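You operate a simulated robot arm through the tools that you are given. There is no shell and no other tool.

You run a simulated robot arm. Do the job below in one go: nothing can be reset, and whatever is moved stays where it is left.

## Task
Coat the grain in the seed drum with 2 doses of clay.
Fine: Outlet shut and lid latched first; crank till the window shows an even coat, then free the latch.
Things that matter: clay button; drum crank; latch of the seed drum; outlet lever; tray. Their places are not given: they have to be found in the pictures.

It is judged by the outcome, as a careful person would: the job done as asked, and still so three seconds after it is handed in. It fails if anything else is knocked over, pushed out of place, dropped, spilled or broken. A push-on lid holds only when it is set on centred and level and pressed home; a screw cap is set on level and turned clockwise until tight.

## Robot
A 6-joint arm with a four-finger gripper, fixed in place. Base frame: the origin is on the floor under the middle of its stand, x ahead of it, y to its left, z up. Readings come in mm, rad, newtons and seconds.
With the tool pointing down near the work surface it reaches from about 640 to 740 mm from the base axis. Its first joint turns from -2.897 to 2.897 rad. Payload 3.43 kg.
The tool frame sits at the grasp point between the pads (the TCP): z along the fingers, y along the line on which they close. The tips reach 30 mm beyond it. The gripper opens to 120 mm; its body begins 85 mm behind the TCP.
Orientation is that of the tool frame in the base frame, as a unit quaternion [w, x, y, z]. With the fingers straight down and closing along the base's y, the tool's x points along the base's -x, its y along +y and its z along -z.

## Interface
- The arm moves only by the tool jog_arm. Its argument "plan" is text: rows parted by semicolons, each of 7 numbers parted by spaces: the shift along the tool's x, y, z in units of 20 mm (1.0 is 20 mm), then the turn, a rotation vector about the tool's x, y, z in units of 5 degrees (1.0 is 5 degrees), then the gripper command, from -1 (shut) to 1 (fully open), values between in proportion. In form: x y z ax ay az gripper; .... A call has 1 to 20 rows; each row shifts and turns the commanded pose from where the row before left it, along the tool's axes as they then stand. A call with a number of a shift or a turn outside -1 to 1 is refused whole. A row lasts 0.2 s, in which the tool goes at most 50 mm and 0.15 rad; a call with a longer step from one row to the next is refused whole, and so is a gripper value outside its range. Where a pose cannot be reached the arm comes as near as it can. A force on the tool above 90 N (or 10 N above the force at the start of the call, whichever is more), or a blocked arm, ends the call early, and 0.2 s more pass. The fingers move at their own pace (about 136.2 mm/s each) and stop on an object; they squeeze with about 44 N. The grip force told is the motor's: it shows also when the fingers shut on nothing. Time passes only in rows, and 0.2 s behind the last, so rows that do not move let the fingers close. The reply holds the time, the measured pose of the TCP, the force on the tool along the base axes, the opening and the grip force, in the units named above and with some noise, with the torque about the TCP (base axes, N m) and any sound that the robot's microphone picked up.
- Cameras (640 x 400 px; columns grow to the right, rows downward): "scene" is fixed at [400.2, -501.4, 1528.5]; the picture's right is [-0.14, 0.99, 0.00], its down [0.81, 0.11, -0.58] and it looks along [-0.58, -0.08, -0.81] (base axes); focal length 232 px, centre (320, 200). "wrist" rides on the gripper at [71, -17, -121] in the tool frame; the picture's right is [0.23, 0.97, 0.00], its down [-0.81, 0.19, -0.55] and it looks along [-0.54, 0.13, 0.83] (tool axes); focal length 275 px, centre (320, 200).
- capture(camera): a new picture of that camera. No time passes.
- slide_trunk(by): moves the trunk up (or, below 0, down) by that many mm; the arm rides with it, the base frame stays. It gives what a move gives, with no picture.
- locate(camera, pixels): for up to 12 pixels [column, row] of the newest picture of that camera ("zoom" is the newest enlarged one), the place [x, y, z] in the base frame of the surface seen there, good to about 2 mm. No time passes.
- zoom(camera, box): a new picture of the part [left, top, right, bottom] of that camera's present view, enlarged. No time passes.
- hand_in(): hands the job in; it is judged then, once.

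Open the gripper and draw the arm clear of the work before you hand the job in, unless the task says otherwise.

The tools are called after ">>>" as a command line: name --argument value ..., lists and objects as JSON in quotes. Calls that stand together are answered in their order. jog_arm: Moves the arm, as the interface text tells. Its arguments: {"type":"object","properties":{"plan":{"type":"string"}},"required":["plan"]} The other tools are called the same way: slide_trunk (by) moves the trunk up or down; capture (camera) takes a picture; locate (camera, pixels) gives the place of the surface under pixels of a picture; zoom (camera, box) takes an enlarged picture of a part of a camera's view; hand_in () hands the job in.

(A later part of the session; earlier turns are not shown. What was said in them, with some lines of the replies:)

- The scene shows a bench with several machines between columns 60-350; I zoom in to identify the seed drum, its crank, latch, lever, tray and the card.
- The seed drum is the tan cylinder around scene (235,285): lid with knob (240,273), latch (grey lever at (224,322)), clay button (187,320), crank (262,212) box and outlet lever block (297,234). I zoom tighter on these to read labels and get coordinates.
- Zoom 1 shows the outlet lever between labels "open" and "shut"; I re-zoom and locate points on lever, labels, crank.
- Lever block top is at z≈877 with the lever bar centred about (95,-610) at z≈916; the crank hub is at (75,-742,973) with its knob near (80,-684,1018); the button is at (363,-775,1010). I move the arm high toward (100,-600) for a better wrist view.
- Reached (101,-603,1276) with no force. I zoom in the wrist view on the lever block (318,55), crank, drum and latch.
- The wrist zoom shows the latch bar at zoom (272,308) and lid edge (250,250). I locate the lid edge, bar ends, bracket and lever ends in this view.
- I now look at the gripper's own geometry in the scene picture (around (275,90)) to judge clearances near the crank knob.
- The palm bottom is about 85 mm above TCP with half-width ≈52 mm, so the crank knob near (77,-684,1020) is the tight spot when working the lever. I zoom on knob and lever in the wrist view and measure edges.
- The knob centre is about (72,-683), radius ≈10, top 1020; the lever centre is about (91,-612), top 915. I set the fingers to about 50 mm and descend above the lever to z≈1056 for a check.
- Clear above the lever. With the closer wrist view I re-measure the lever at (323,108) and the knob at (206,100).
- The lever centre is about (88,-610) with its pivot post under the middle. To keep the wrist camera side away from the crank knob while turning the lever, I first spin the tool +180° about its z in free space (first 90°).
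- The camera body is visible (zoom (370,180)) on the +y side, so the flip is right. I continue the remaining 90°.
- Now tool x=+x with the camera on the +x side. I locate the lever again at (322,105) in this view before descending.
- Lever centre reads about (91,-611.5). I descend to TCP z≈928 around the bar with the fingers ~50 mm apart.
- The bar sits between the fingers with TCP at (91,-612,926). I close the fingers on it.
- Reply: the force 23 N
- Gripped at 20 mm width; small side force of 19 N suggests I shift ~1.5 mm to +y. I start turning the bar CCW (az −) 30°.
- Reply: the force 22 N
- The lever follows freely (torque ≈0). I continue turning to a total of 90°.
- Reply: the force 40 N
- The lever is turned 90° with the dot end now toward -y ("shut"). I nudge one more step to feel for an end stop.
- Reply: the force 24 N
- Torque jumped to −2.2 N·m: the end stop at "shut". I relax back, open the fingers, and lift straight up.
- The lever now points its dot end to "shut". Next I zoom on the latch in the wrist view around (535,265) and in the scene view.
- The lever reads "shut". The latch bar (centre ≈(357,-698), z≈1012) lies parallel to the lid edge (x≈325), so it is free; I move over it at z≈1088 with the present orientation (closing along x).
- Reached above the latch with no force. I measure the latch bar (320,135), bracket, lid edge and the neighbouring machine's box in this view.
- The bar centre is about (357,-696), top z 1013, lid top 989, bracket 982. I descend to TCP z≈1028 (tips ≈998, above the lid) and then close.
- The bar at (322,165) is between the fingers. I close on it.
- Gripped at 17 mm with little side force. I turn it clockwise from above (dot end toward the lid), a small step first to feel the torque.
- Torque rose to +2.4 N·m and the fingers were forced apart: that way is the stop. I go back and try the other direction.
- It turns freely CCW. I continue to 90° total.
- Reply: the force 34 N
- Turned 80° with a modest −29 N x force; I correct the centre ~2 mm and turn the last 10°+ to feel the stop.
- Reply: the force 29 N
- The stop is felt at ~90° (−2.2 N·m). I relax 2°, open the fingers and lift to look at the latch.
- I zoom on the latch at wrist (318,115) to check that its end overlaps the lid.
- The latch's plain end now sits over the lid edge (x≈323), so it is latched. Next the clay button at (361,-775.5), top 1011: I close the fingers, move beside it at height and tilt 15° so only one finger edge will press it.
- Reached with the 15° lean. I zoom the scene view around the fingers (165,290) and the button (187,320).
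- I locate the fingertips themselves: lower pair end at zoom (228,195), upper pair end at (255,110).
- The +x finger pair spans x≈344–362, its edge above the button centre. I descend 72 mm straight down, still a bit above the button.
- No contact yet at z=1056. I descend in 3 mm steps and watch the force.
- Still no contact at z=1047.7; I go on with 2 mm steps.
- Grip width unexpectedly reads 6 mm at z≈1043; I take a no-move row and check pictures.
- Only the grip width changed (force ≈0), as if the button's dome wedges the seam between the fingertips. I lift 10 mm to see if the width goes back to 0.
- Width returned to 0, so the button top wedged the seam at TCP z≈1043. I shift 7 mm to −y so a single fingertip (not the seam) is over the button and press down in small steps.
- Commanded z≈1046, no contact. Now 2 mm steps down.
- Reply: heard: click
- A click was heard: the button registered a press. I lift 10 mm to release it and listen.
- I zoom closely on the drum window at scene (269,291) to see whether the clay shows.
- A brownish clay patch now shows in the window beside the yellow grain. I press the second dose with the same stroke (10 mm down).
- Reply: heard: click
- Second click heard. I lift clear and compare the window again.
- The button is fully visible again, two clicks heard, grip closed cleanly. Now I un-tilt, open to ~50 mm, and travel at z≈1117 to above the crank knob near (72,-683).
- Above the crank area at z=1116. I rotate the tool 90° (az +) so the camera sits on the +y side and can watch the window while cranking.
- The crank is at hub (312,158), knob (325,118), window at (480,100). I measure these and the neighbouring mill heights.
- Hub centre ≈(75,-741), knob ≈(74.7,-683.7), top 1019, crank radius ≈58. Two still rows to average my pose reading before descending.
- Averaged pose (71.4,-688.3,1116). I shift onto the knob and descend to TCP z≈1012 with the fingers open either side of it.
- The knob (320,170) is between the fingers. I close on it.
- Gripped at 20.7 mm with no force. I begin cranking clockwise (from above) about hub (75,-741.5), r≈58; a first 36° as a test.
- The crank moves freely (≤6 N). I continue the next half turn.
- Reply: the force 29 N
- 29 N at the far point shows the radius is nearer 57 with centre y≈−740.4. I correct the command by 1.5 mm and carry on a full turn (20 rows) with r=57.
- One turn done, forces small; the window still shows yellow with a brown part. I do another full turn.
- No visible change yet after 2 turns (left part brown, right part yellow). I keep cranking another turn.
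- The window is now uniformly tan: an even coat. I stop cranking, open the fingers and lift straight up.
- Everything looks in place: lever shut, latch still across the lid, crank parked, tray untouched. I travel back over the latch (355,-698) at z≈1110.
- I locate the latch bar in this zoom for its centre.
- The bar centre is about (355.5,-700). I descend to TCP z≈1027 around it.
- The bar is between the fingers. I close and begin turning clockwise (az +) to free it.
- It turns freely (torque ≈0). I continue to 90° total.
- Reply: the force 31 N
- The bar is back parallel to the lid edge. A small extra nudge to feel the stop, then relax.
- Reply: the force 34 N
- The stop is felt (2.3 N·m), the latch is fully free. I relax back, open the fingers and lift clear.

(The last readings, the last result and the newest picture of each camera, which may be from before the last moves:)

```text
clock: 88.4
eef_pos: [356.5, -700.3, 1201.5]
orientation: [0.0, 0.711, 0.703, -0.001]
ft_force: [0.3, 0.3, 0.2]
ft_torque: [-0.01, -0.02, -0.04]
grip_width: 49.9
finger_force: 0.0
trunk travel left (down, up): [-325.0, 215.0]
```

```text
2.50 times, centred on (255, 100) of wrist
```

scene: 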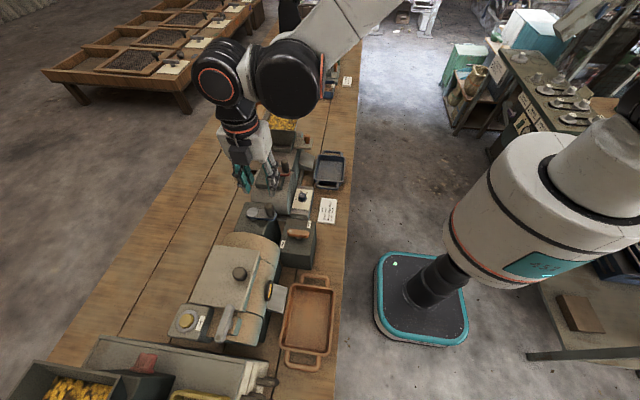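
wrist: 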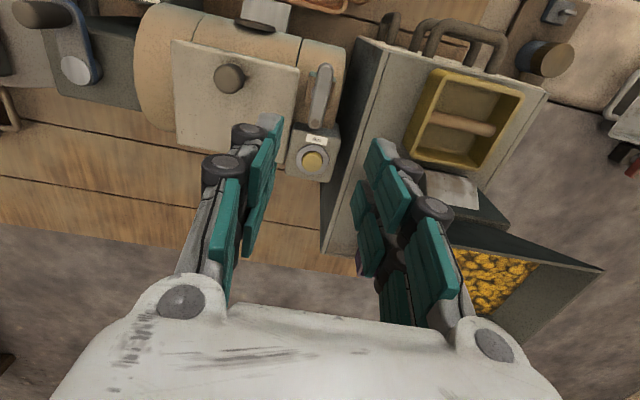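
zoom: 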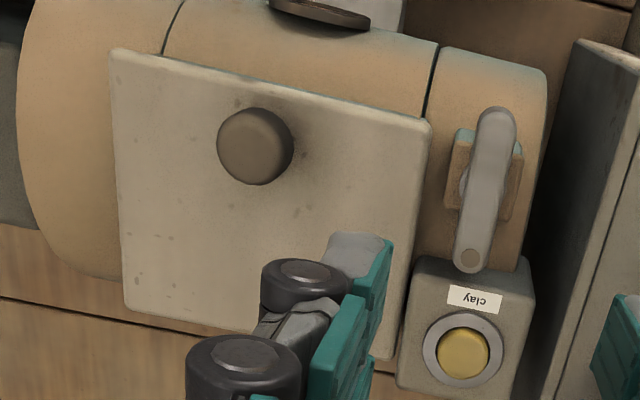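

The latch is free, lid undisturbed, button out. I draw the arm up and back clear of the bench, opening the gripper fully.

>>> jog_arm --plan "0 0 -1 0 0 0 -0.17;0 0 -1 0 0 0 -0.17;0 0 -1 0 0 0 1;0.7 -0.9 0 0 0 0 1;0.7 -0.9 0 0 0 0 1;0.7 -0.9 0 0 0 0 1;0.7 -0.9 0 0 0 0 1;0.7 -0.9 0 0 0 0 1;0.7 -0.9 0 0 0 0 1;0.7 -0.9 0 0 0 0 1;0.7 -0.9 0 0 0 0 1;0.7 -0.9 0 0 0 0 1;0.7 -0.9 0 0 0 0 1;0.7 -0.9 0 0 0 0 1;0.7 -0.9 0 0 0 0 1;0.7 -0.9 0 0 0 0 1;0.7 -0.9 0 0 0 0 1;0.7 -0.9 0 0 0 0 1"

>>> capture --camera "scene"

>>> zoom --camera "scene" --box '[160, 190, 360, 380]'

>>> zoom --camera "scene" --box '[250, 275, 290, 305]'

```text
clock: 92.2
eef_pos: [88.0, -486.1, 1262.4]
orientation: [0.0, 0.711, 0.703, -0.001]
ft_force: [0.3, 0.1, 0.7]
ft_torque: [0.0, -0.01, 0.0]
grip_width: 120.1
finger_force: 0.0
trunk travel left (down, up): [-325.0, 215.0]
```

```text
taken
```

scene: 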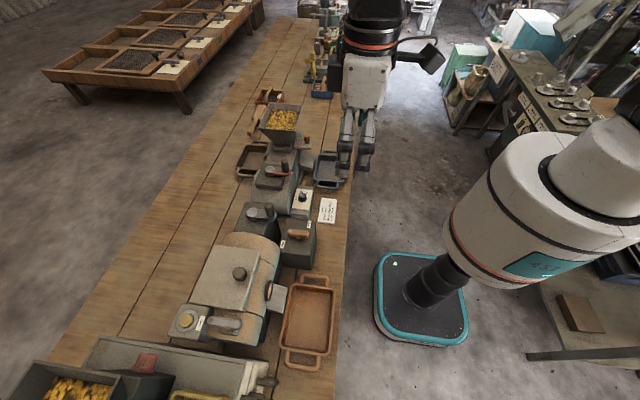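

```text
2.11 times, centred on (260, 285) of scene
```

zoom: 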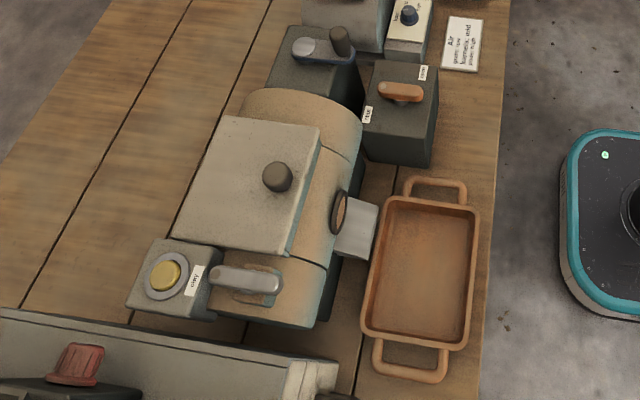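

```text
13.33 times, centred on (270, 290) of scene
```

zoom: 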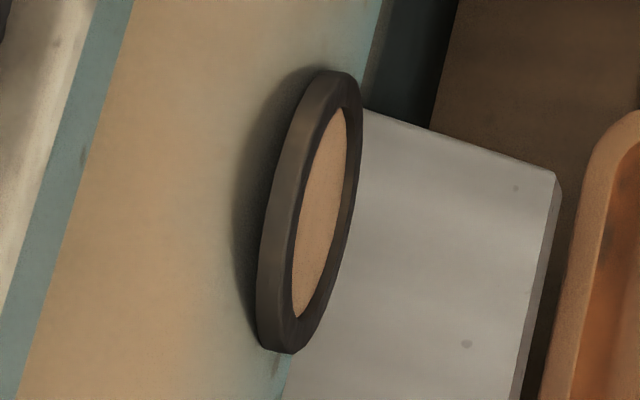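

The window shows an even coat, the outlet lever is at "shut", the latch is free, tray and everything else are in place, and the arm is clear with the gripper open. I hand in the job.

>>> hand_in

```text
The job is handed in.
```

The grain in the seed drum is coated and the job is handed in. The dose count of 2 rests on two button clicks, because nothing on the drum shows it.

1. **Outlet:** I turned the lever to "shut" until it met its end stop.
2. **Lid:** I turned the latch across the lid edge until it met its stop, before any clay went in.
3. **Clay:** I pressed the clay button twice and heard a click each time. Before that, one light touch made no click. I took it as not registering, but could not confirm that.
4. **Cranking:** After three full clockwise turns the window changed from patchy yellow and brown to an even tan, so I stopped.
5. **Latch:** I turned it back to its free position, again to its stop.

In the last pictures the outlet still reads "shut", the lid and tray are where they were, and nothing else appears disturbed. The arm is back clear of the bench with the gripper fully open.
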